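You operate a simulated robot arm through the tools that you are given. There is no shell and no other tool.

The job below is to be done with a simulated robot arm. You get a single attempt, and the scene is never put back.

TASK
Slide the sign to SHUT, switch off till and banding machine, shut the white door.

The check looks at the end state, three seconds after you hand in, the way a careful person would. Anything else that was tipped, shoved, dropped, spilled or broken makes it a failure.

THE ROBOT
A 6-joint arm with a two-finger gripper, fixed in place. Base frame: the origin is at the foot of the arm, x ahead of it, y to its left, z up; the work surface is at about z = 90. Lengths are in cm, angles in degrees, forces in N, time in s.
Its first joint turns from -166.0 to 166.0 degrees. Payload 3.43 kg.
The tool frame sits at the grasp point between the pads (the TCP): z along the fingers, y along the line on which they close. The tips reach 2 cm beyond it. Largest opening 19 cm; the body of the gripper starts 24.8 cm behind the TCP.
Orientation is that of the tool frame in the base frame, as a unit quaternion [x, y, z, w]. With the fingers straight down and closing along the base's y, the tool's x points along the base's -x, its y along +y and its z along -z.

THE INTERFACE
- The arm moves only by the tool move_arm. Its argument "plan" is text: rows parted by semicolons, each of 7 numbers parted by spaces: the finger opening in cm, from 0 to 19, then the shift along the tool's x, y, z in cm, then the turn, a rotation vector about the tool's x, y, z in degrees. In form: hand dx dy dz rx ry rz; .... A call has 1 to 20 rows; each row shifts and turns the commanded pose from where the row before left it, along the tool's axes as they then stand. A row lasts 0.2 s, in which the tool goes at most 5 cm and 8.6 degrees; a call with a longer step from one row to the next is refused whole, and so is a gripper value outside its range. A pose out of reach is approached as far as the arm can. The call stops where the force on the tool passes 90 N (or 10 N more than at its start, if that is more) or the arm is blocked; 0.2 s more then pass. Each finger travels about 4.5 cm/s and halts on what it meets, pressing with about 28 N; the grip force reading is that of the motor and also rises with nothing between the fingers. The clock runs only during rows and for 0.2 s after the last one: add rows that do not move to give the fingers time. It gives the time, the measured TCP pose, the force on the tool (base axes), the opening and the grip force at its end, in the units of the frame above (readings bear some noise), with the torque about the TCP (base axes, N m) and any sound that the robot's microphone picked up, and new pictures: "pictures" is both (left out), scene, wrist or none.
- Cameras (640 x 400 px; columns grow to the right, rows downward): "scene" is fixed at [22.02, -64.83, 159.41]; the picture's right is [0.81, -0.59, 0.00], its down [-0.33, -0.46, -0.82] and it looks along [0.48, 0.67, -0.57] (base axes); focal length 317 px, centre (320, 200). "wrist" rides on the gripper at [7, -0.8, -28.8] in the tool frame; the picture's right is [0.12, 0.99, 0.00], its down [-0.96, 0.12, -0.25] and it looks along [-0.25, 0.03, 0.97] (tool axes); focal length 261 px, centre (320, 200). There is no depth. A picture from a camera that has moved, and an enlarged one, comes with that camera's place and axes in the base frame and with its lens.
- slide_trunk(by): slides the trunk up (or, below 0, down) by that many cm; the arm rides with it, the base frame stays. It gives what a move gives, with no picture.
- zoom(camera, box): a new picture of the part [left, top, right, bottom] of that camera's present view, enlarged. The clock stands still meanwhile.
- finish_job(): hands the job in; it is judged then, once.

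Nothing tells you positions but the pictures and the camera data. Unless the task says otherwise, let go and move clear before handing in.

The tools are called after "Request:" as name(argument=value, ...) on one line, values as JSON. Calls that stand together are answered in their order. move_arm: Moves the arm, as the interface text tells. Its arguments: {"type":"object","properties":{"plan":{"type":"string"},"pictures":{"type":"string","enum":["both","scene","wrist","none"]}},"required":["plan"]} The other tools are called the same way: slide_trunk (by) slides the trunk up or down; zoom (camera, box) takes an enlarged picture of a part of a camera's view; finish_job () hands the job in.

At the start:

```text
t: 0.0
position: [61.45, 38.28, 127.13]
orientation: [0.0, 1.0, 0.0, 0.0]
wrist_force: [-0.3, -0.3, 0.1]
ft_torque: [-0.02, 0.01, -0.01]
width: 19.0
finger_force: 0.1
trunk travel left (down, up): [-17.5, 6.5]
```

scene: 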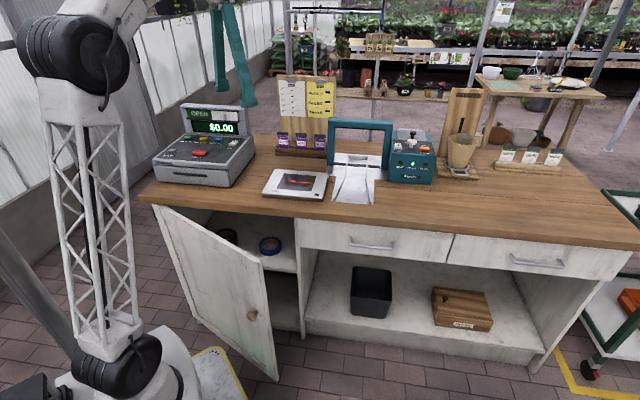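
wrist: 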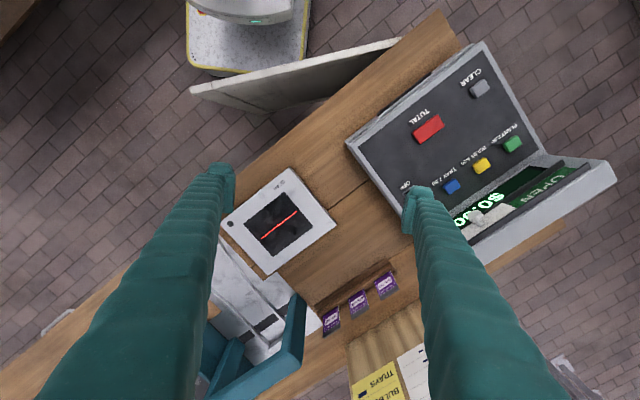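

I see a counter with a till on the left, a card/scanner pad, a teal banding machine, and a white cabinet door hanging open below. I will zoom in on the parts before moving anything.

Request:
zoom(camera="scene", box=[140, 90, 270, 200])

Request:
zoom(camera="scene", box=[320, 100, 460, 210])

Request:
zoom(camera="scene", box=[140, 190, 330, 390])

Request:
zoom(camera="scene", box=[255, 60, 365, 160])

Request:
zoom(camera="wrist", box=[340, 30, 630, 270])

Request:
zoom(camera="scene", box=[430, 80, 580, 190])

```text
3.64 times, centred on (205, 145) of scene
camera zoom: at [22.02, -64.83, 159.41], right [0.81, -0.59, 0.0], down [-0.33, -0.46, -0.82], along [0.48, 0.67, -0.57], focal length 1154 px, centre (738, 400)
```

zoom: 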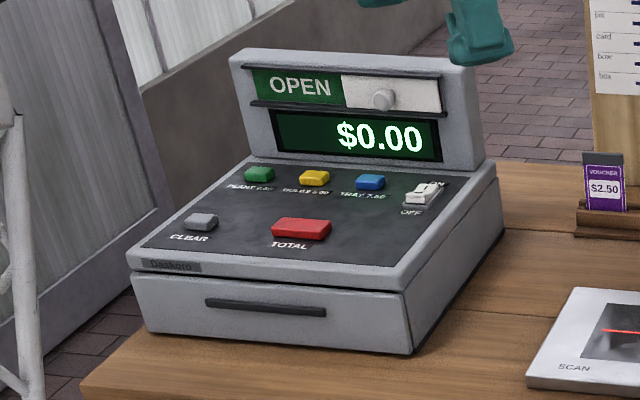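

```text
3.64 times, centred on (390, 155) of scene
camera zoom: at [22.02, -64.83, 159.41], right [0.81, -0.59, 0.0], down [-0.33, -0.46, -0.82], along [0.48, 0.67, -0.57], focal length 1154 px, centre (66, 364)
```

zoom: 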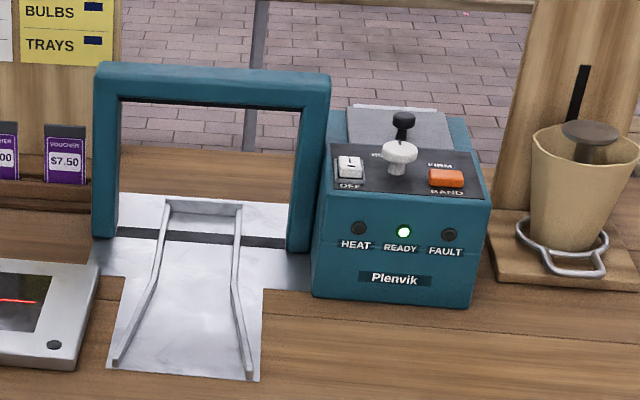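

```text
2.00 times, centred on (235, 290) of scene
camera zoom: at [22.02, -64.83, 159.41], right [0.81, -0.59, 0.0], down [-0.33, -0.46, -0.82], along [0.48, 0.67, -0.57], focal length 634 px, centre (490, 20)
```

zoom: 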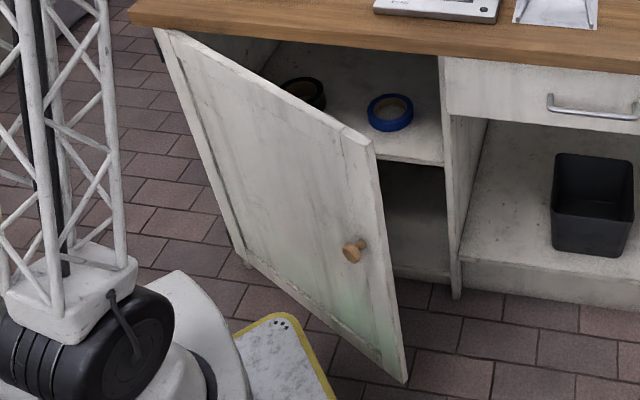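

```text
4.00 times, centred on (310, 110) of scene
camera zoom: at [22.02, -64.83, 159.41], right [0.81, -0.59, 0.0], down [-0.33, -0.46, -0.82], along [0.48, 0.67, -0.57], focal length 1269 px, centre (360, 560)
```

zoom: 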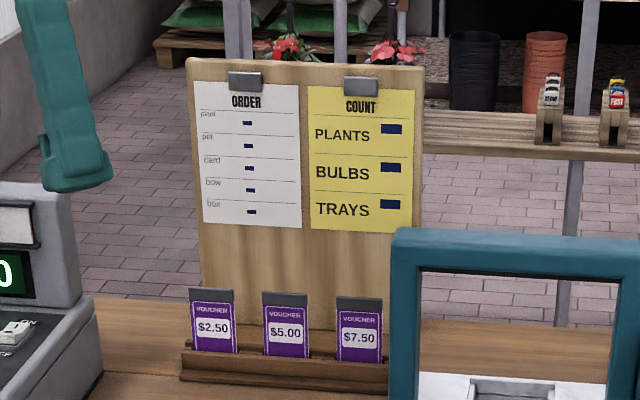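

```text
1.67 times, centred on (485, 150) of wrist
camera zoom: at [54.64, 37.39, 155.79], right [-0.12, 0.99, 0.0], down [0.96, 0.12, 0.25], along [0.25, 0.03, -0.97], focal length 434 px, centre (45, 283)
```

zoom: 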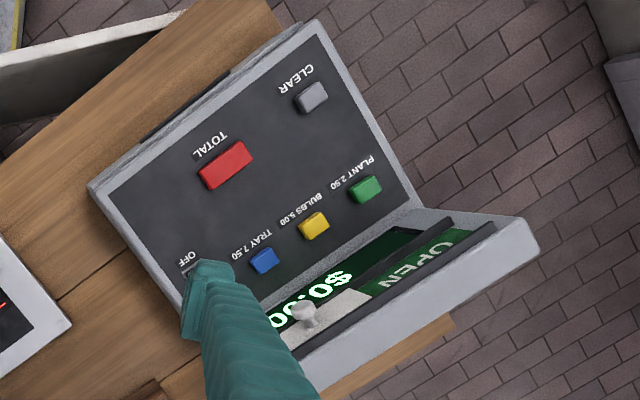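

```text
3.64 times, centred on (505, 135) of scene
camera zoom: at [22.02, -64.83, 159.41], right [0.81, -0.59, 0.0], down [-0.33, -0.46, -0.82], along [0.48, 0.67, -0.57], focal length 1154 px, centre (-353, 436)
```

zoom: 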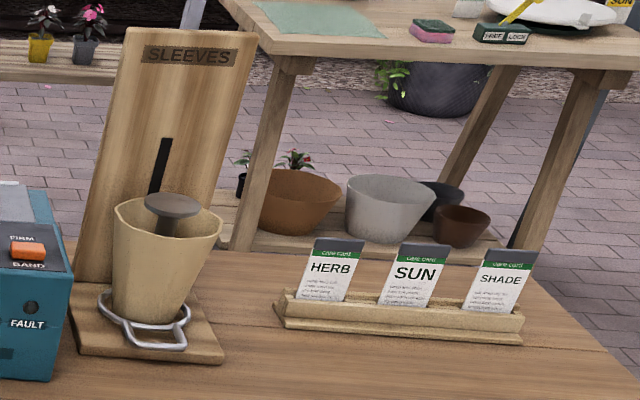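

The counter runs about 45° to the base axes. The door is hinged at the left end and stands open by about 24°. I'll look closer at the switches and the sign.

Request:
zoom(camera="scene", box=[180, 100, 250, 144])

Request:
zoom(camera="scene", box=[212, 130, 252, 155])

Request:
zoom(camera="scene", box=[385, 120, 441, 155])

Request:
zoom(camera="wrist", box=[400, 160, 560, 260])

Request:
zoom(camera="scene", box=[0, 0, 640, 400])

```text
9.09 times, centred on (215, 122) of scene
camera zoom: at [22.02, -64.83, 159.41], right [0.81, -0.59, 0.0], down [-0.33, -0.46, -0.82], along [0.48, 0.67, -0.57], focal length 2884 px, centre (1274, 909)
```

zoom: 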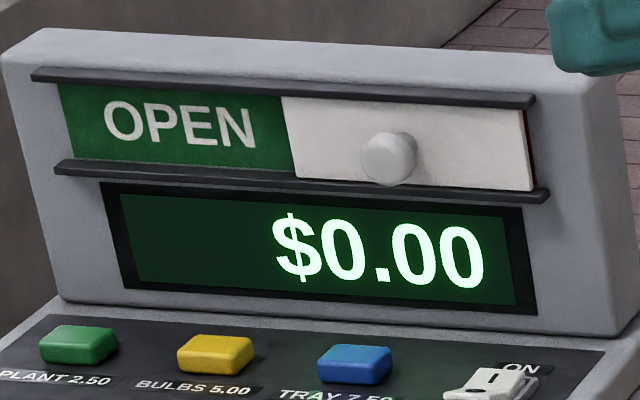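

```text
16.00 times, centred on (232, 142) of scene
camera zoom: at [22.02, -64.83, 159.41], right [0.81, -0.59, 0.0], down [-0.33, -0.46, -0.82], along [0.48, 0.67, -0.57], focal length 5076 px, centre (1728, 1120)
```

zoom: 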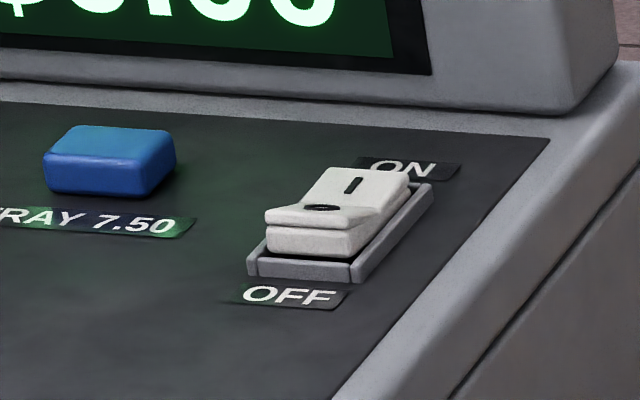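

```text
11.43 times, centred on (413, 138) of scene
camera zoom: at [22.02, -64.83, 159.41], right [0.81, -0.59, 0.0], down [-0.33, -0.46, -0.82], along [0.48, 0.67, -0.57], focal length 3625 px, centre (-743, 914)
```

zoom: 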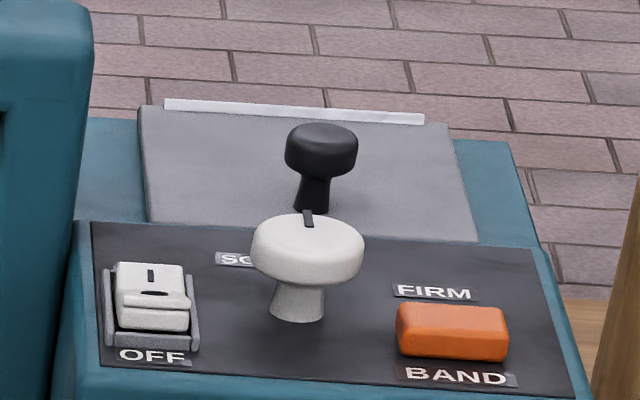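

```text
4.00 times, centred on (480, 210) of wrist
camera zoom: at [54.64, 37.39, 155.79], right [-0.12, 0.99, 0.0], down [0.96, 0.12, 0.25], along [0.25, 0.03, -0.97], focal length 1043 px, centre (-320, 160)
```

zoom: 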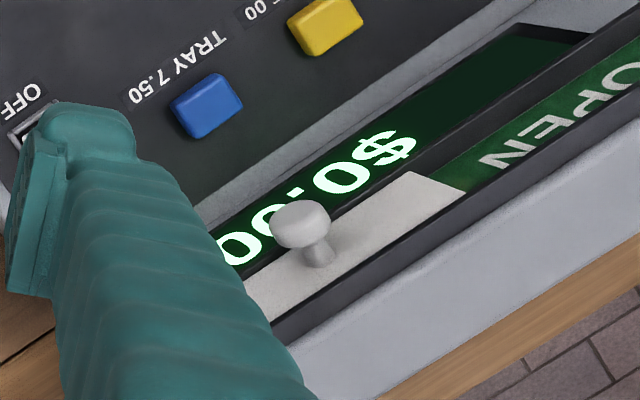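

```text
1.00 times, centred on (320, 200) of scene (not enlarged: the box is as wide or as high as the picture)
camera zoom: at [22.02, -64.83, 159.41], right [0.81, -0.59, 0.0], down [-0.33, -0.46, -0.82], along [0.48, 0.67, -0.57], focal length 317 px, centre (320, 200)
```

zoom: 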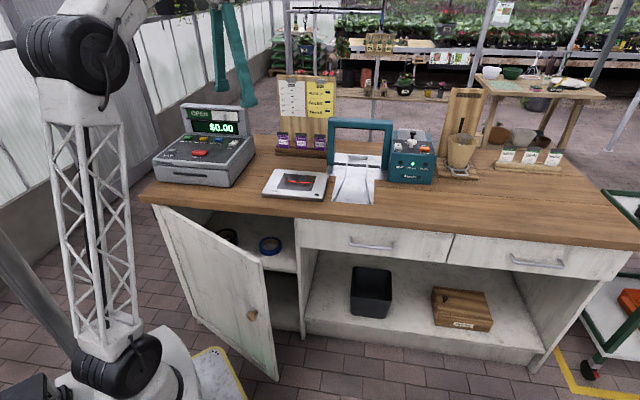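

The till's rocker and the banding machine's rocker both have the near (OFF) end raised, so each is ON. The sign's white panel with its knob has to slide left over OPEN. I'll turn the tool to line up with the counter and look down at the till.

Request:
move_arm(plan="19 0 0 0 0 0 -7.5; 19 0 0 0 0 0 -7.5; 19 0 0 0 0 0 -7.5; 19 0 0 0 0 0 -7.5; 19 0 0 0 0 0 -7.5; 19 0 0 0 0 0 -7.5; 19 0 4 0 0 0 0; 19 0 4 0 0 0 0; 19 0 4 0 0 0 0; 19 0 0 0 0 0 0")

```text
t: 2.2
position: [53.17, 46.65, 127.19]
orientation: [-0.383, 0.924, 0.0, 0.0]
wrist_force: [-0.2, 0.4, -0.3]
ft_torque: [-0.05, -0.03, 0.03]
width: 19.0
finger_force: 0.1
trunk travel left (down, up): [-17.5, 6.5]
camera wrist: at [48.84, 41.11, 155.8], right [-0.79, 0.62, 0.0], down [0.6, 0.76, 0.25], along [0.15, 0.19, -0.97], focal length 261 px, centre (320, 200)
```

scene: 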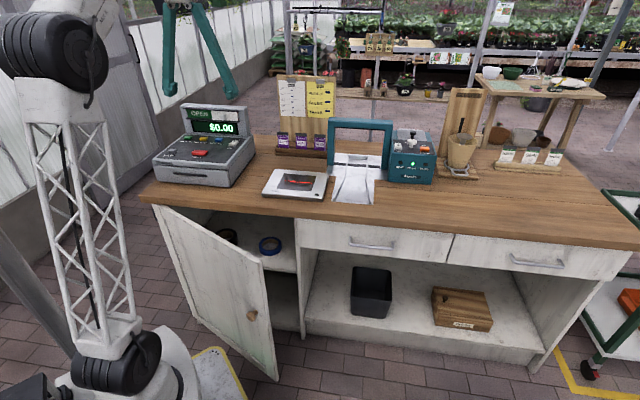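
wrist: 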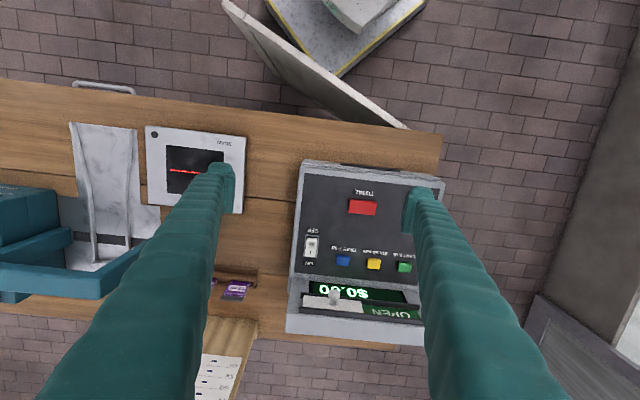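

Here the counter lies square to the picture, so 45° is right. I'll zoom in on the rocker and the slider knob to triangulate them.

Request:
zoom(camera="wrist", box=[280, 220, 430, 340])

Request:
zoom(camera="wrist", box=[290, 225, 340, 270])

```text
3.33 times, centred on (355, 280) of wrist
camera zoom: at [48.84, 41.11, 155.8], right [-0.79, 0.62, 0.0], down [0.6, 0.76, 0.25], along [0.15, 0.19, -0.97], focal length 869 px, centre (203, -67)
```

zoom: 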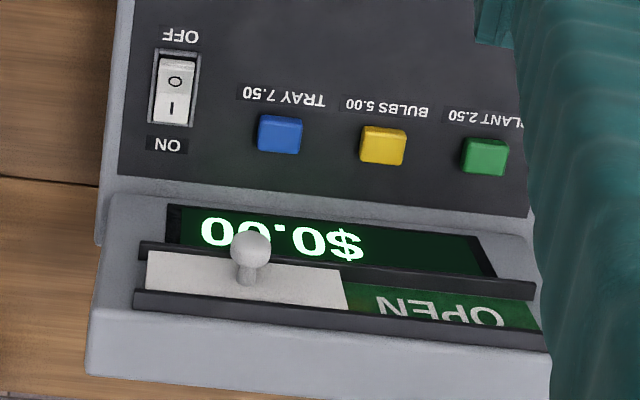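

```text
8.89 times, centred on (315, 248) of wrist
camera zoom: at [48.84, 41.11, 155.8], right [-0.79, 0.62, 0.0], down [0.6, 0.76, 0.25], along [0.15, 0.19, -0.97], focal length 2317 px, centre (364, -222)
```

zoom: 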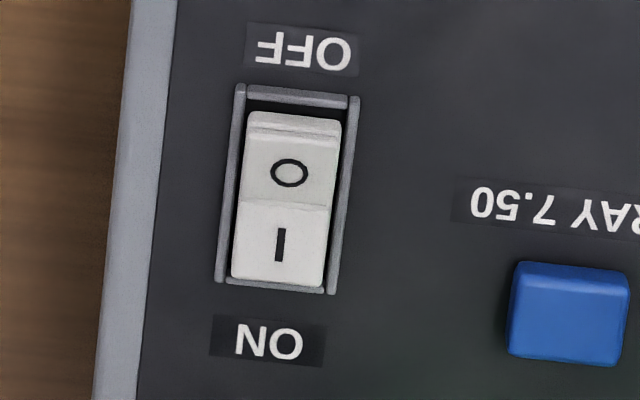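

The slider knob head comes out near counter coordinates U≈-1, V≈93.4, z≈111, and the rocker's near end near (4.6, 85.2, 103.7). I'll close the fingers and go above a spot just right of the knob.

Request:
move_arm(plan="0 -4.2 0 0 0 0 0; 0 -4.2 0 0 0 0 0; 0 -4.2 0 0 0 0 0; 0 -4.2 0 0 0 0 0; 0 -4.2 0 0 0 0 0; 0 0 0 0 0 0 0; 0 0 0 0 0 0 0; 0 0 0 0 0 0 0; 0 0 0 0 0 0 0; 0 0 0 0 0 0 0; 0 0 0 0 0 0 0; 0 0 0 0 0 0 0")

```text
t: 4.8
position: [66.32, 59.67, 123.37]
orientation: [-0.382, 0.924, 0.002, 0.005]
wrist_force: [-0.3, -0.3, 0.2]
ft_torque: [0.01, -0.01, 0.01]
width: 0.0
finger_force: 28.5
out of reach, approached as far as the arm can: row 4, 5
trunk travel left (down, up): [-17.5, 6.5]
camera wrist: at [61.72, 54.02, 151.9], right [-0.79, 0.62, 0.0], down [0.6, 0.76, 0.26], along [0.16, 0.2, -0.97], focal length 261 px, centre (320, 200)
```

scene: 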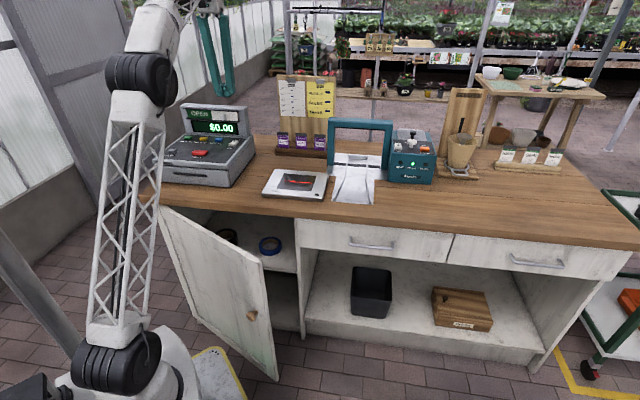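
wrist: 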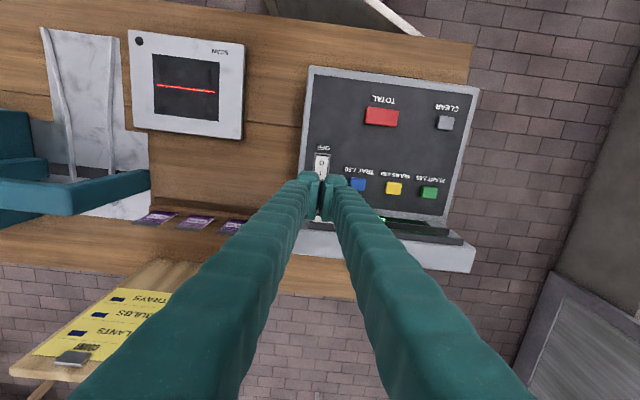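

The arm is at its reach limit here with the tool straight down. The display face is nearly vertical, so I'll back off a little and tilt the tool 40° forward. That extends the reach and suits the knob better.

Request:
move_arm(plan="0 3 0 0 0 0 0; 0 2 0 0 0 -8 0; 0 0 0 0 0 -8 0; 0 0 0 0 0 -8 0; 0 0 0 0 0 -8 0; 0 0 0 0 0 -8 0; 0 0 0 0 0 0 0")

```text
t: 6.4
position: [62.63, 56.36, 123.41]
orientation: [-0.359, 0.868, 0.131, 0.316]
wrist_force: [0.5, -0.1, 0.0]
ft_torque: [-0.01, -0.01, 0.01]
width: 0.0
finger_force: 28.2
trunk travel left (down, up): [-17.5, 6.5]
camera wrist: at [46.44, 38.75, 140.79], right [-0.77, 0.64, -0.08], down [0.33, 0.49, 0.81], along [0.55, 0.6, -0.58], focal length 261 px, centre (320, 200)
```

scene: 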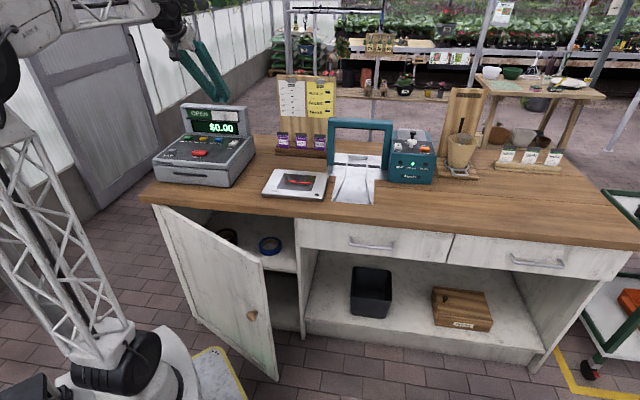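
wrist: 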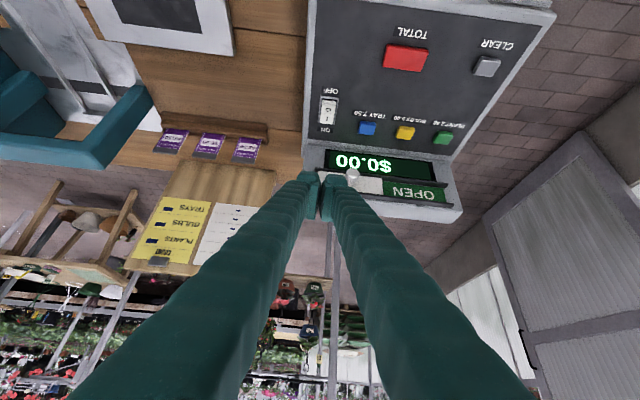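

With the tilt the tool reaches well. I'll bring the closed fingertips down to the right of the knob.

Request:
move_arm(plan="0 0.65 0 3.5 0 0 0; 0 0.65 0 3.5 0 0 0; 0 0.65 0 3.5 0 0 0; 0 0.65 0 3.4 0 0 0; 0 0 0 0 0 0 0")

Request:
zoom(camera="wrist", box=[260, 120, 420, 220])

Request:
zoom(camera="scene", box=[180, 90, 260, 140])

```text
t: 7.6
position: [67.53, 61.26, 111.06]
orientation: [-0.36, 0.868, 0.131, 0.316]
wrist_force: [0.8, 0.5, 0.7]
ft_torque: [-0.01, -0.03, -0.02]
width: 0.02
finger_force: 28.3
trunk travel left (down, up): [-17.5, 6.5]
camera wrist: at [51.4, 43.76, 128.48], right [-0.77, 0.64, -0.08], down [0.33, 0.49, 0.81], along [0.55, 0.59, -0.58], focal length 261 px, centre (320, 200)
```

scene: 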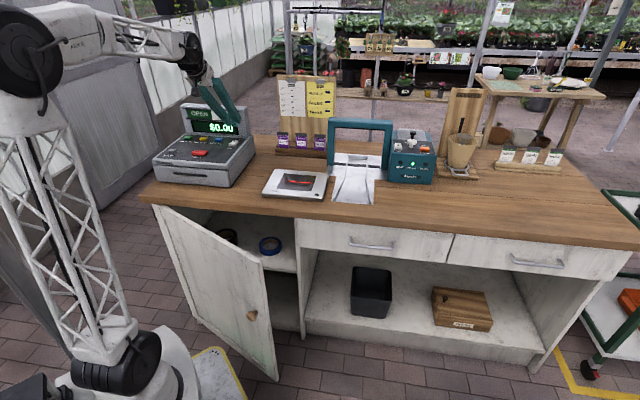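
wrist: 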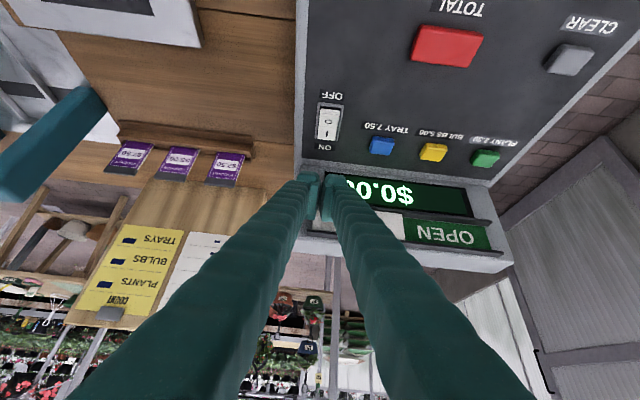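

```text
4.00 times, centred on (340, 170) of wrist
camera zoom: at [51.4, 43.76, 128.48], right [-0.77, 0.64, -0.08], down [0.33, 0.49, 0.81], along [0.55, 0.59, -0.58], focal length 1043 px, centre (240, 320)
```

zoom: 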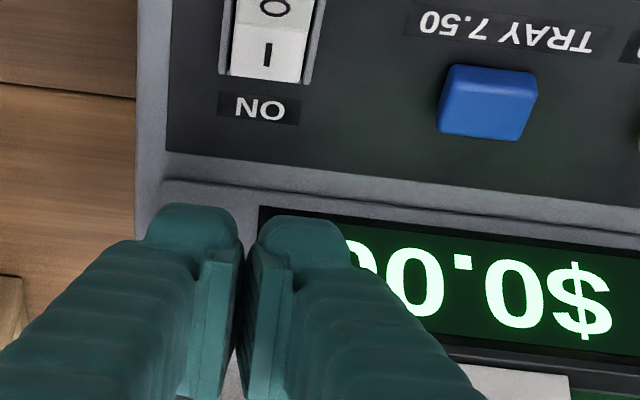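

```text
8.00 times, centred on (220, 115) of scene
camera zoom: at [22.02, -64.83, 159.41], right [0.81, -0.59, 0.0], down [-0.33, -0.46, -0.82], along [0.48, 0.67, -0.57], focal length 2538 px, centre (1120, 880)
```

zoom: 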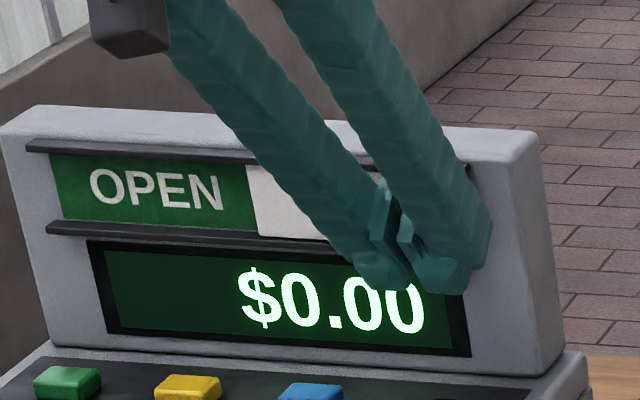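

The fingertips are beside the knob, with clearance to the display. I'll edge forward 0.6 cm and start pushing left.

Request:
move_arm(plan="0 -0.46 0 0.39 0 0 0; 0 0 1 0 0 0 0; 0 0 1 0 0 0 0; 0 0 1 0 0 0 0; 0 0 1 0 0 0 0; 0 0 0 0 0 0 0")

Request:
zoom(camera="scene", box=[180, 90, 260, 140])

Request:
zoom(camera="wrist", box=[260, 120, 420, 220])

```text
t: 9.0
position: [65.22, 64.48, 111.15]
orientation: [-0.359, 0.868, 0.131, 0.316]
wrist_force: [0.3, -1.5, 0.9]
ft_torque: [0.08, -0.01, -0.03]
width: 0.0
finger_force: 28.1
trunk travel left (down, up): [-17.5, 6.5]
camera wrist: at [48.98, 47.01, 128.48], right [-0.77, 0.64, -0.08], down [0.33, 0.49, 0.81], along [0.55, 0.59, -0.58], focal length 261 px, centre (320, 200)
```

scene: 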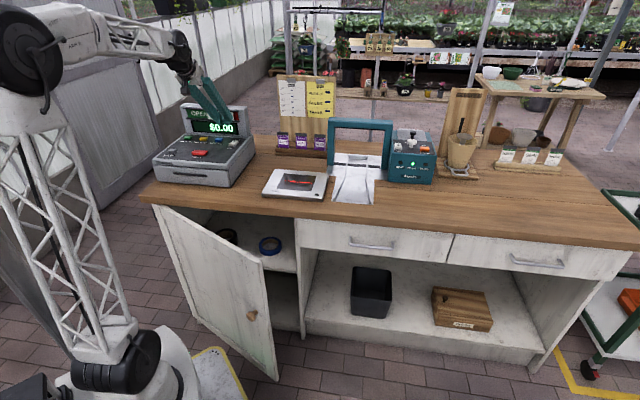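
wrist: 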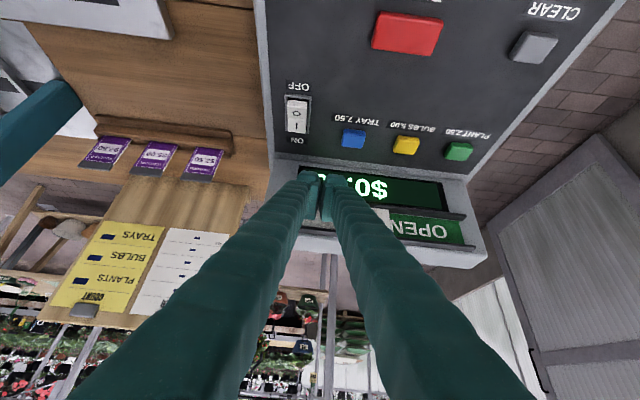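

```text
8.00 times, centred on (220, 115) of scene
camera zoom: at [22.02, -64.83, 159.41], right [0.81, -0.59, 0.0], down [-0.33, -0.46, -0.82], along [0.48, 0.67, -0.57], focal length 2538 px, centre (1120, 880)
```

zoom: 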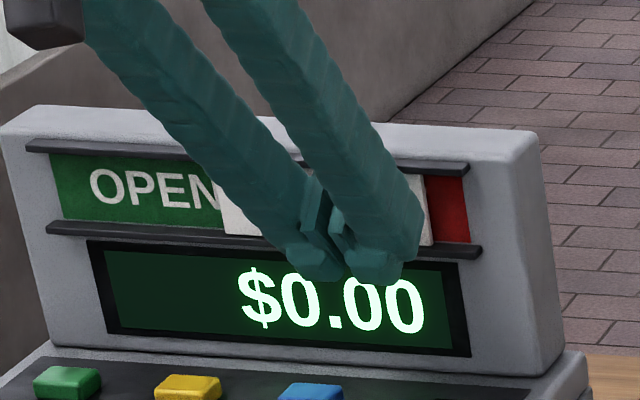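

```text
4.00 times, centred on (340, 170) of wrist
camera zoom: at [48.98, 47.01, 128.48], right [-0.77, 0.64, -0.08], down [0.33, 0.49, 0.81], along [0.55, 0.59, -0.58], focal length 1043 px, centre (240, 320)
```

zoom: 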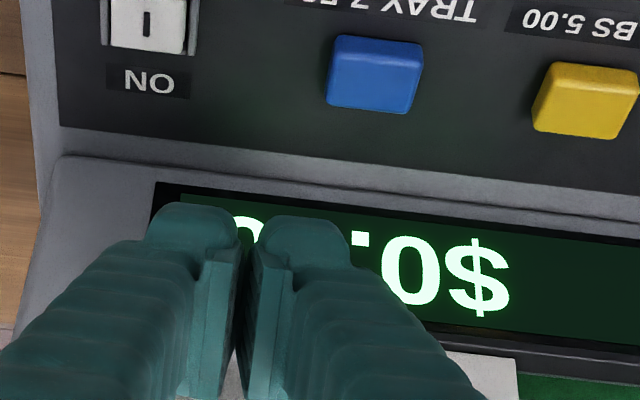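

The panel is sliding and the red of the SHUT side is showing, with very little force. I'll keep pushing left.

Request:
move_arm(plan="0 0 1 0 0 0 0; 0 0 1 0 0 0 0; 0 0 1 0 0 0 0; 0 0 1 0 0 0 0; 0 0 1 0 0 0 0; 0 0 1 0 0 0 0; 0 0 1 0 0 0 0; 0 0 1 0 0 0 0; 0 0 0.7 0 0 0 0; 0 0 0 0 0 0 0")

Request:
zoom(camera="scene", box=[180, 90, 260, 140])

```text
t: 11.2
position: [58.95, 70.48, 111.09]
orientation: [-0.361, 0.868, 0.131, 0.316]
wrist_force: [0.4, -1.0, 2.6]
ft_torque: [0.09, 0.04, -0.01]
width: 0.0
finger_force: 28.0
trunk travel left (down, up): [-17.5, 6.5]
camera wrist: at [42.78, 53.08, 128.47], right [-0.77, 0.64, -0.08], down [0.33, 0.49, 0.81], along [0.55, 0.59, -0.58], focal length 261 px, centre (320, 200)
```

scene: 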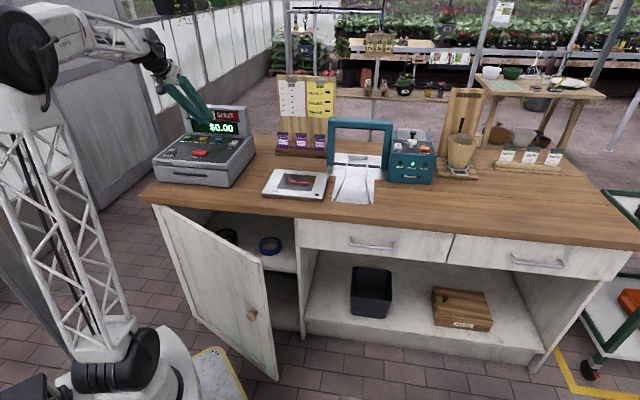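
wrist: 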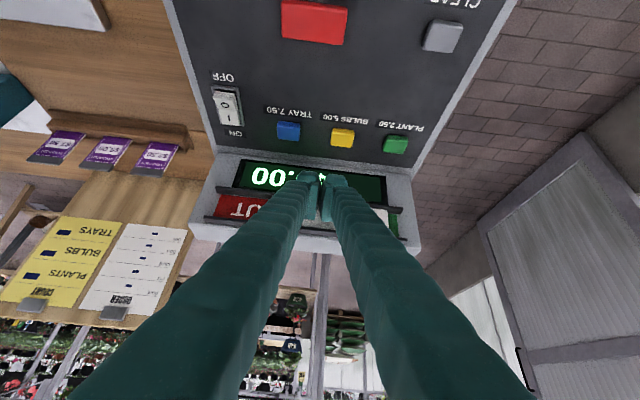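

```text
8.00 times, centred on (220, 115) of scene
camera zoom: at [22.02, -64.83, 159.41], right [0.81, -0.59, 0.0], down [-0.33, -0.46, -0.82], along [0.48, 0.67, -0.57], focal length 2538 px, centre (1120, 880)
```

zoom: 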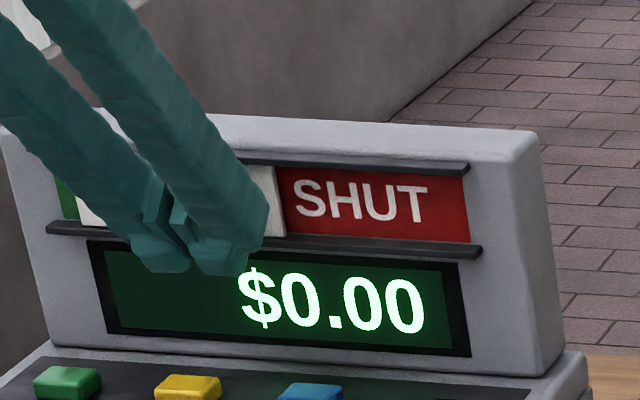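

SHUT now shows, with a thin green strip left on the far left. I'll push in small steps to the end stop.

Request:
move_arm(plan="0 0 0.4 0 0 0 0; 0 0 0.4 0 0 0 0; 0 0 0.3 0 0 0 0; 0 0 0.2 0 0 0 0; 0 0 0 0 0 0 0")

Request:
zoom(camera="scene", box=[180, 90, 260, 140])

Request:
zoom(camera="wrist", box=[340, 160, 460, 260])

```text
t: 12.4
position: [58.1, 71.54, 111.15]
orientation: [-0.36, 0.868, 0.132, 0.316]
wrist_force: [0.0, -0.2, 0.4]
ft_torque: [0.0, -0.02, 0.01]
width: 0.0
finger_force: 27.6
trunk travel left (down, up): [-17.5, 6.5]
camera wrist: at [41.86, 54.04, 128.52], right [-0.77, 0.64, -0.08], down [0.33, 0.49, 0.81], along [0.55, 0.59, -0.58], focal length 261 px, centre (320, 200)
```

scene: 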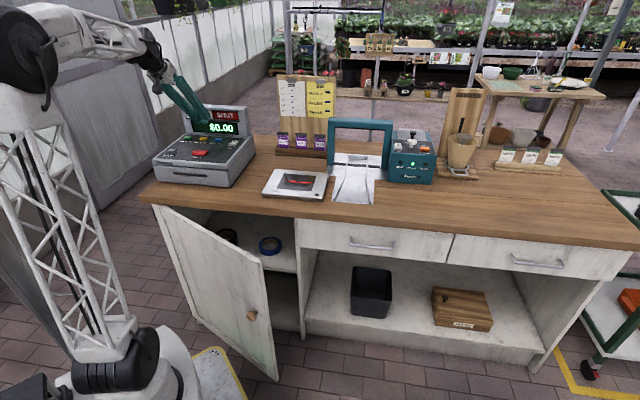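
wrist: 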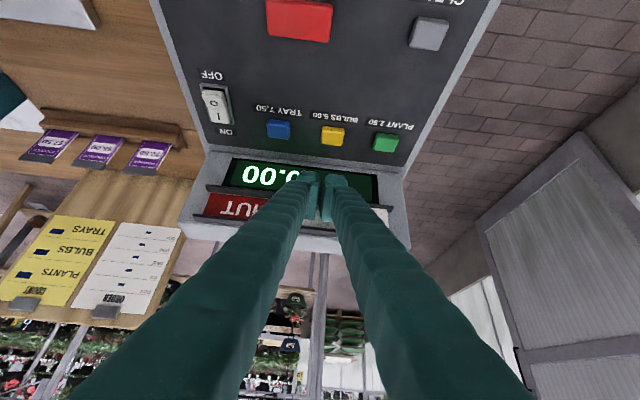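

```text
8.00 times, centred on (220, 115) of scene
camera zoom: at [22.02, -64.83, 159.41], right [0.81, -0.59, 0.0], down [-0.33, -0.46, -0.82], along [0.48, 0.67, -0.57], focal length 2538 px, centre (1120, 880)
```

zoom: 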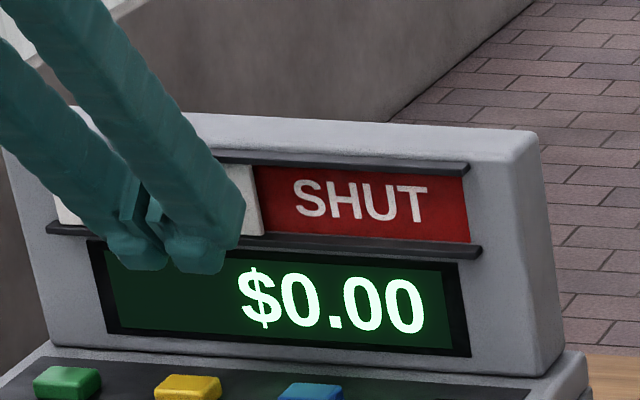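

```text
4.00 times, centred on (400, 210) of wrist
camera zoom: at [41.86, 54.04, 128.52], right [-0.77, 0.64, -0.08], down [0.33, 0.49, 0.81], along [0.55, 0.59, -0.58], focal length 1043 px, centre (0, 160)
```

zoom: 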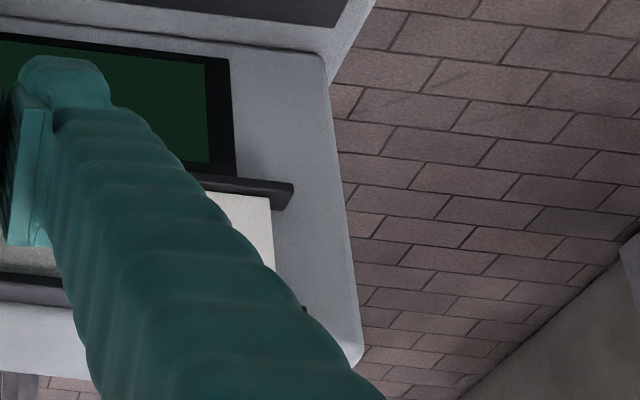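

The panel's left edge now sits at the end of the track. One more small push will confirm the end stop.

Request:
move_arm(plan="0 0 0.2 0 0 0 0; 0 0 0.2 0 0 0 0; 0 0 0.2 0 0 0 0", pictures="none")

Request:
zoom(camera="scene", box=[180, 90, 260, 140])

```text
t: 13.2
position: [57.88, 71.82, 111.21]
orientation: [-0.36, 0.868, 0.132, 0.315]
wrist_force: [3.8, -5.7, 4.1]
ft_torque: [0.13, 0.02, -0.06]
width: 0.01
finger_force: 27.5
trunk travel left (down, up): [-17.5, 6.5]
```

```text
8.00 times, centred on (220, 115) of scene
camera zoom: at [22.02, -64.83, 159.41], right [0.81, -0.59, 0.0], down [-0.33, -0.46, -0.82], along [0.48, 0.67, -0.57], focal length 2538 px, centre (1120, 880)
```

zoom: 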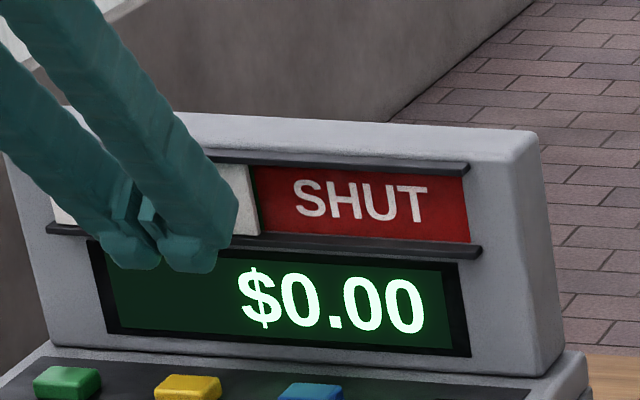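

The force rose to about 8 N at the end stop, so the sign is fully at SHUT. Next I back off and go above the OFF end of the till's rocker.

Request:
move_arm(plan="0 0 -1 0 0 0 0; 0 0.25 0 -2.8 0 0 0; 0 0.25 0 -2.8 0 0 0; 0 0 -3.4 0 0 0 0; 0 0 -3.4 0 0 0 0; 0 0 -3.4 0 0 0 0; 0 0 -3.4 0 0 0 0; 0 2.5 0 1.8 0 0 0; 0 2.5 0 1.8 0 0 0; 0 0 0 0 0 0 0")

Request:
zoom(camera="scene", box=[180, 90, 260, 140])

Request:
zoom(camera="wrist", box=[260, 120, 420, 220])

```text
t: 15.4
position: [64.19, 57.69, 109.05]
orientation: [-0.361, 0.868, 0.132, 0.316]
wrist_force: [0.3, -0.1, 0.0]
ft_torque: [0.01, -0.02, 0.0]
width: 0.01
finger_force: 28.0
trunk travel left (down, up): [-17.5, 6.5]
camera wrist: at [47.96, 40.2, 126.41], right [-0.77, 0.64, -0.08], down [0.33, 0.49, 0.81], along [0.55, 0.59, -0.58], focal length 261 px, centre (320, 200)
```

scene: 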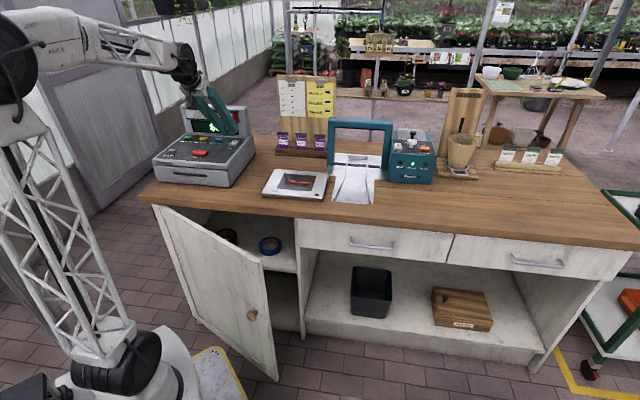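
wrist: 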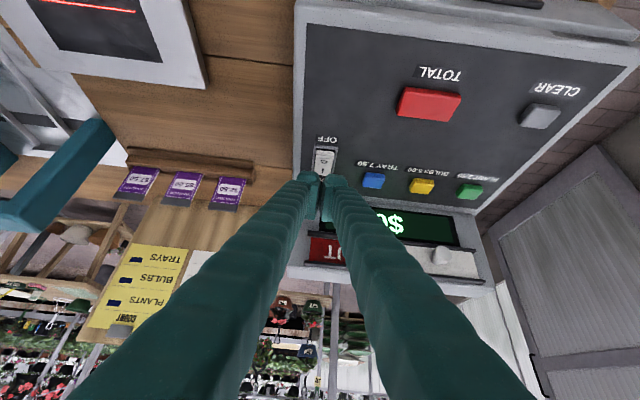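

```text
8.00 times, centred on (220, 115) of scene
camera zoom: at [22.02, -64.83, 159.41], right [0.81, -0.59, 0.0], down [-0.33, -0.46, -0.82], along [0.48, 0.67, -0.57], focal length 2538 px, centre (1120, 880)
```

zoom: 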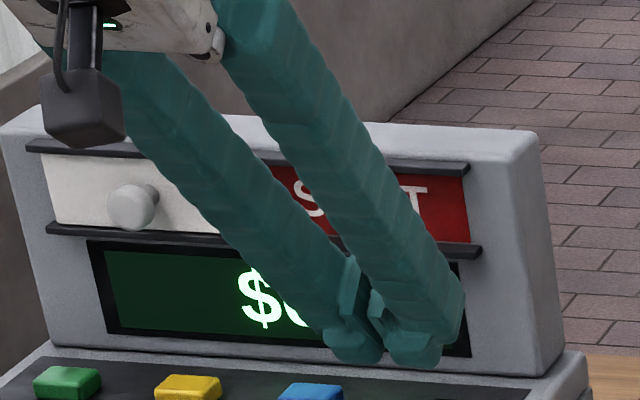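

```text
4.00 times, centred on (340, 170) of wrist
camera zoom: at [47.96, 40.2, 126.41], right [-0.77, 0.64, -0.08], down [0.33, 0.49, 0.81], along [0.55, 0.59, -0.58], focal length 1043 px, centre (240, 320)
```

zoom: 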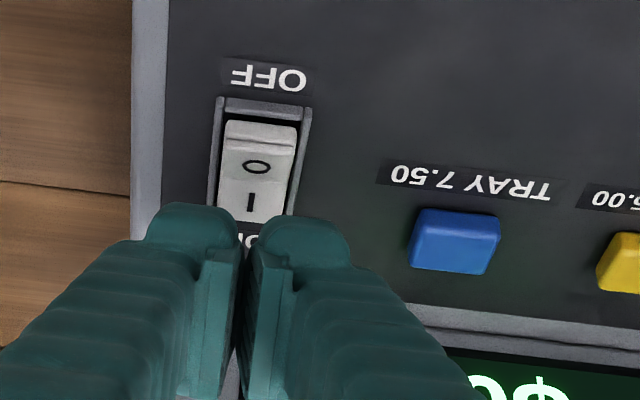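

The sign is good and clear. The fingertips are above and a little ahead of the rocker's OFF half. I'll shift 0.4 cm in and come straight down in small steps, watching force and sound.

Request:
move_arm(plan="0 -0.31 0 0.26 0 0 0; 0 0.32 0 0.383 0 0 0; 0 0.32 0 0.383 0 0 0; 0 0.32 0 0.383 0 0 0; 0 0.32 0 0.383 0 0 0; 0 0 0 0 0 0 0")

Request:
zoom(camera="scene", box=[200, 120, 260, 157])

Request:
zoom(camera="wrist", box=[270, 130, 370, 200])

```text
t: 16.8
position: [64.38, 57.92, 107.09]
orientation: [-0.361, 0.868, 0.131, 0.316]
wrist_force: [0.2, -0.8, -0.6]
ft_torque: [-0.01, -0.01, 0.0]
width: 0.0
finger_force: 28.2
trunk travel left (down, up): [-17.5, 6.5]
camera wrist: at [48.17, 40.51, 124.49], right [-0.77, 0.64, -0.08], down [0.33, 0.49, 0.81], along [0.55, 0.59, -0.58], focal length 261 px, centre (320, 200)
```

scene: 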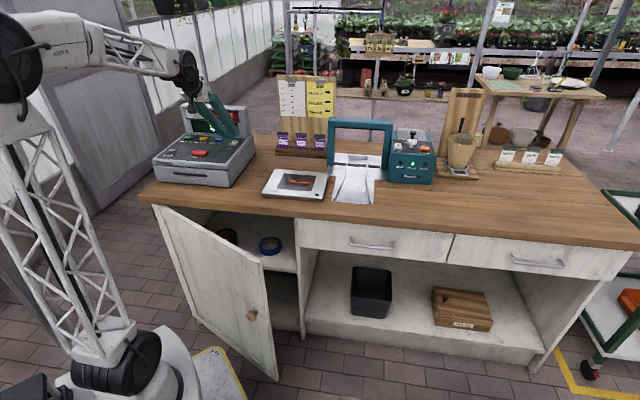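
wrist: 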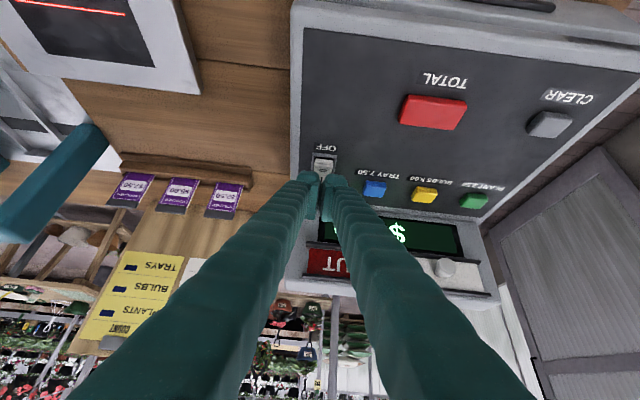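

```text
10.67 times, centred on (230, 138) of scene
camera zoom: at [22.02, -64.83, 159.41], right [0.81, -0.59, 0.0], down [-0.33, -0.46, -0.82], along [0.48, 0.67, -0.57], focal length 3384 px, centre (1280, 856)
```

zoom: 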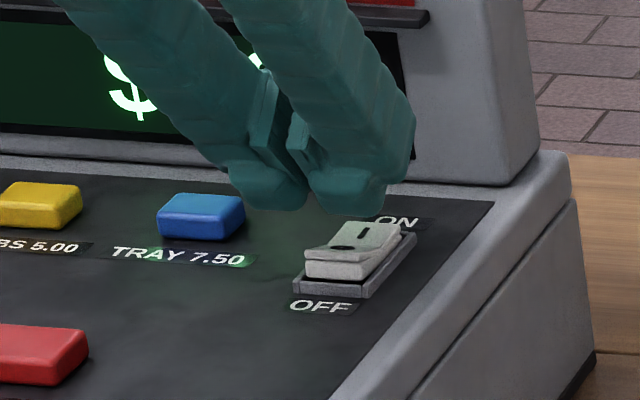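

```text
5.71 times, centred on (320, 165) of wrist
camera zoom: at [48.17, 40.51, 124.49], right [-0.77, 0.64, -0.08], down [0.33, 0.49, 0.81], along [0.55, 0.59, -0.58], focal length 1489 px, centre (320, 400)
```

zoom: 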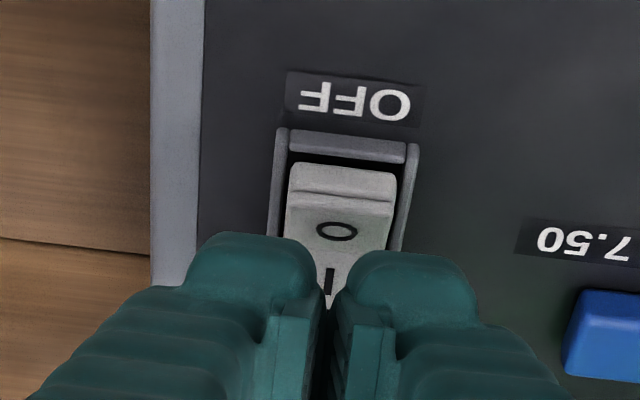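

The tips are still about 1.5 cm above the rocker. I'll ease back 0.5 cm so the contact lands well on the OFF half, then go on down.

Request:
move_arm(plan="0 0.383 0 -0.32 0 0 0; 0 0.193 0 0.23 0 0 0; 0 0.193 0 0.23 0 0 0; 0 0.193 0 0.23 0 0 0; 0 0.193 0 0.23 0 0 0; 0 0 0 0 0 0 0", pictures="wrist")

Request:
zoom(camera="scene", box=[200, 120, 260, 157])

Request:
zoom(camera="wrist", box=[270, 130, 370, 200])

```text
t: 18.2
position: [64.0, 57.49, 105.99]
orientation: [-0.36, 0.868, 0.131, 0.316]
wrist_force: [-1.2, -0.2, -0.2]
ft_torque: [0.04, 0.02, 0.02]
width: 0.02
finger_force: 28.1
trunk travel left (down, up): [-17.5, 6.5]
camera wrist: at [47.85, 40.17, 123.26], right [-0.77, 0.64, -0.08], down [0.33, 0.49, 0.81], along [0.55, 0.59, -0.58], focal length 261 px, centre (320, 200)
```

wrist: 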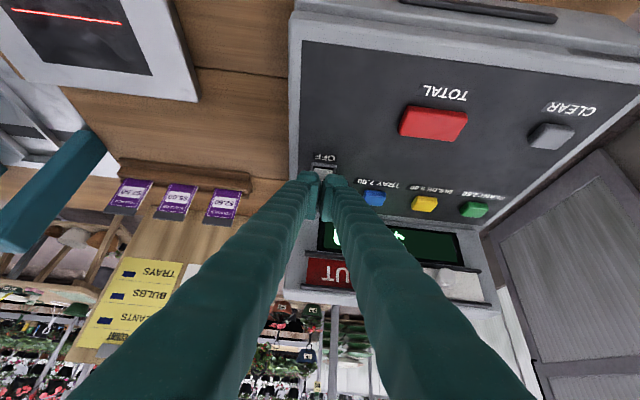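

```text
10.67 times, centred on (230, 138) of scene
camera zoom: at [22.02, -64.83, 159.41], right [0.81, -0.59, 0.0], down [-0.33, -0.46, -0.82], along [0.48, 0.67, -0.57], focal length 3384 px, centre (1280, 856)
```

zoom: 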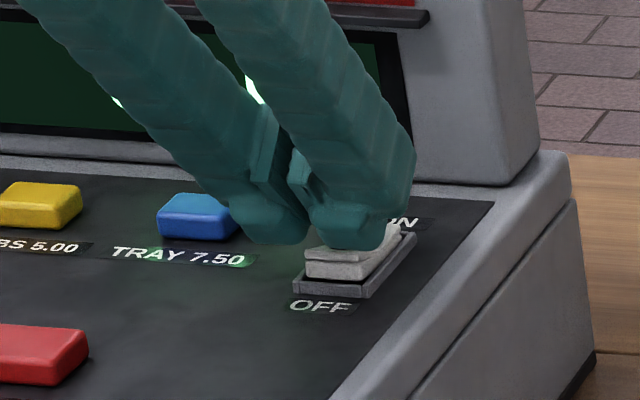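

```text
5.71 times, centred on (320, 165) of wrist
camera zoom: at [47.85, 40.17, 123.26], right [-0.77, 0.64, -0.08], down [0.33, 0.49, 0.81], along [0.55, 0.59, -0.58], focal length 1489 px, centre (320, 400)
```

zoom: 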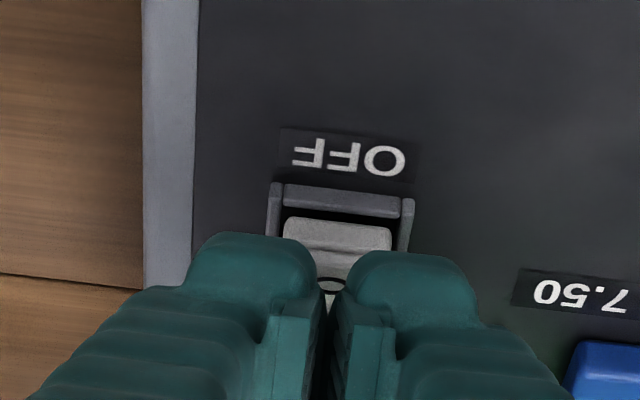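

The fingertips are right above the "O" mark on the OFF half. I'll keep pressing down gently.

Request:
move_arm(plan="0 0.129 0 0.153 0 0 0; 0 0.129 0 0.153 0 0 0; 0 0.129 0 0.153 0 0 0; 0 0.129 0 0.153 0 0 0; 0 0 0 0 0 0 0", pictures="none")

Request:
zoom(camera="scene", box=[200, 120, 260, 157])

Request:
zoom(camera="wrist", box=[270, 130, 370, 200])

```text
t: 19.4
position: [64.11, 57.65, 105.09]
orientation: [-0.36, 0.868, 0.13, 0.316]
wrist_force: [-0.4, -0.1, -0.5]
ft_torque: [-0.01, -0.01, -0.02]
width: 0.0
finger_force: 27.6
trunk travel left (down, up): [-17.5, 6.5]
```

```text
10.67 times, centred on (230, 138) of scene
camera zoom: at [22.02, -64.83, 159.41], right [0.81, -0.59, 0.0], down [-0.33, -0.46, -0.82], along [0.48, 0.67, -0.57], focal length 3384 px, centre (1280, 856)
```

zoom: 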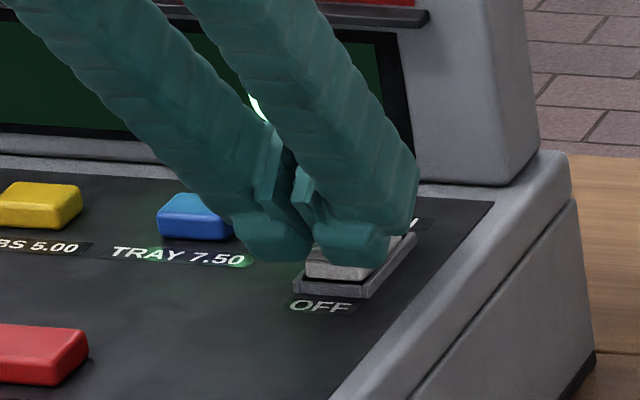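

```text
5.71 times, centred on (320, 165) of wrist
camera zoom: at [47.88, 40.2, 122.5], right [-0.77, 0.64, -0.08], down [0.33, 0.49, 0.81], along [0.55, 0.59, -0.58], focal length 1489 px, centre (320, 400)
```

zoom: 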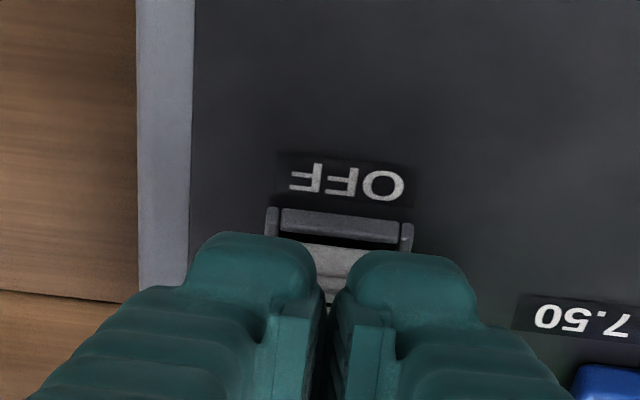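

Still no contact force. I'll continue down in 0.2 cm steps.

Request:
move_arm(plan="0 0.129 0 0.153 0 0 0; 0 0.129 0 0.153 0 0 0; 0 0.129 0 0.153 0 0 0; 0 0.129 0 0.153 0 0 0; 0 0 0 0 0 0 0", pictures="none")

Request:
zoom(camera="scene", box=[200, 120, 260, 157])

Request:
zoom(camera="wrist", box=[270, 130, 370, 200])

```text
t: 20.6
position: [64.04, 57.53, 104.3]
orientation: [-0.361, 0.868, 0.132, 0.316]
wrist_force: [0.0, 1.0, 0.6]
ft_torque: [-0.02, -0.04, 0.03]
width: 0.0
finger_force: 28.1
trunk travel left (down, up): [-17.5, 6.5]
```

```text
10.67 times, centred on (230, 138) of scene
camera zoom: at [22.02, -64.83, 159.41], right [0.81, -0.59, 0.0], down [-0.33, -0.46, -0.82], along [0.48, 0.67, -0.57], focal length 3384 px, centre (1280, 856)
```

zoom: 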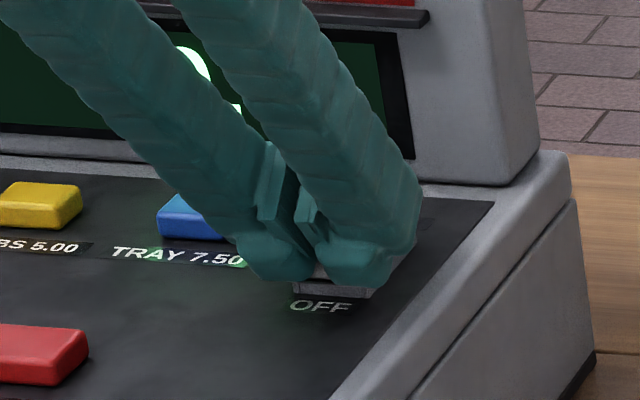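

```text
5.71 times, centred on (320, 165) of wrist
camera zoom: at [47.85, 40.16, 121.7], right [-0.77, 0.64, -0.08], down [0.33, 0.49, 0.81], along [0.55, 0.59, -0.58], focal length 1489 px, centre (320, 400)
```

zoom: 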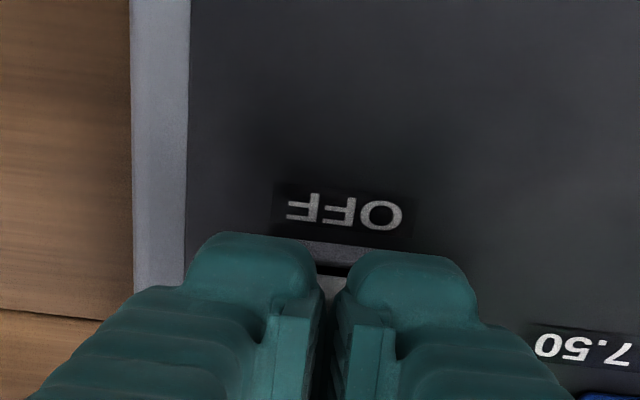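

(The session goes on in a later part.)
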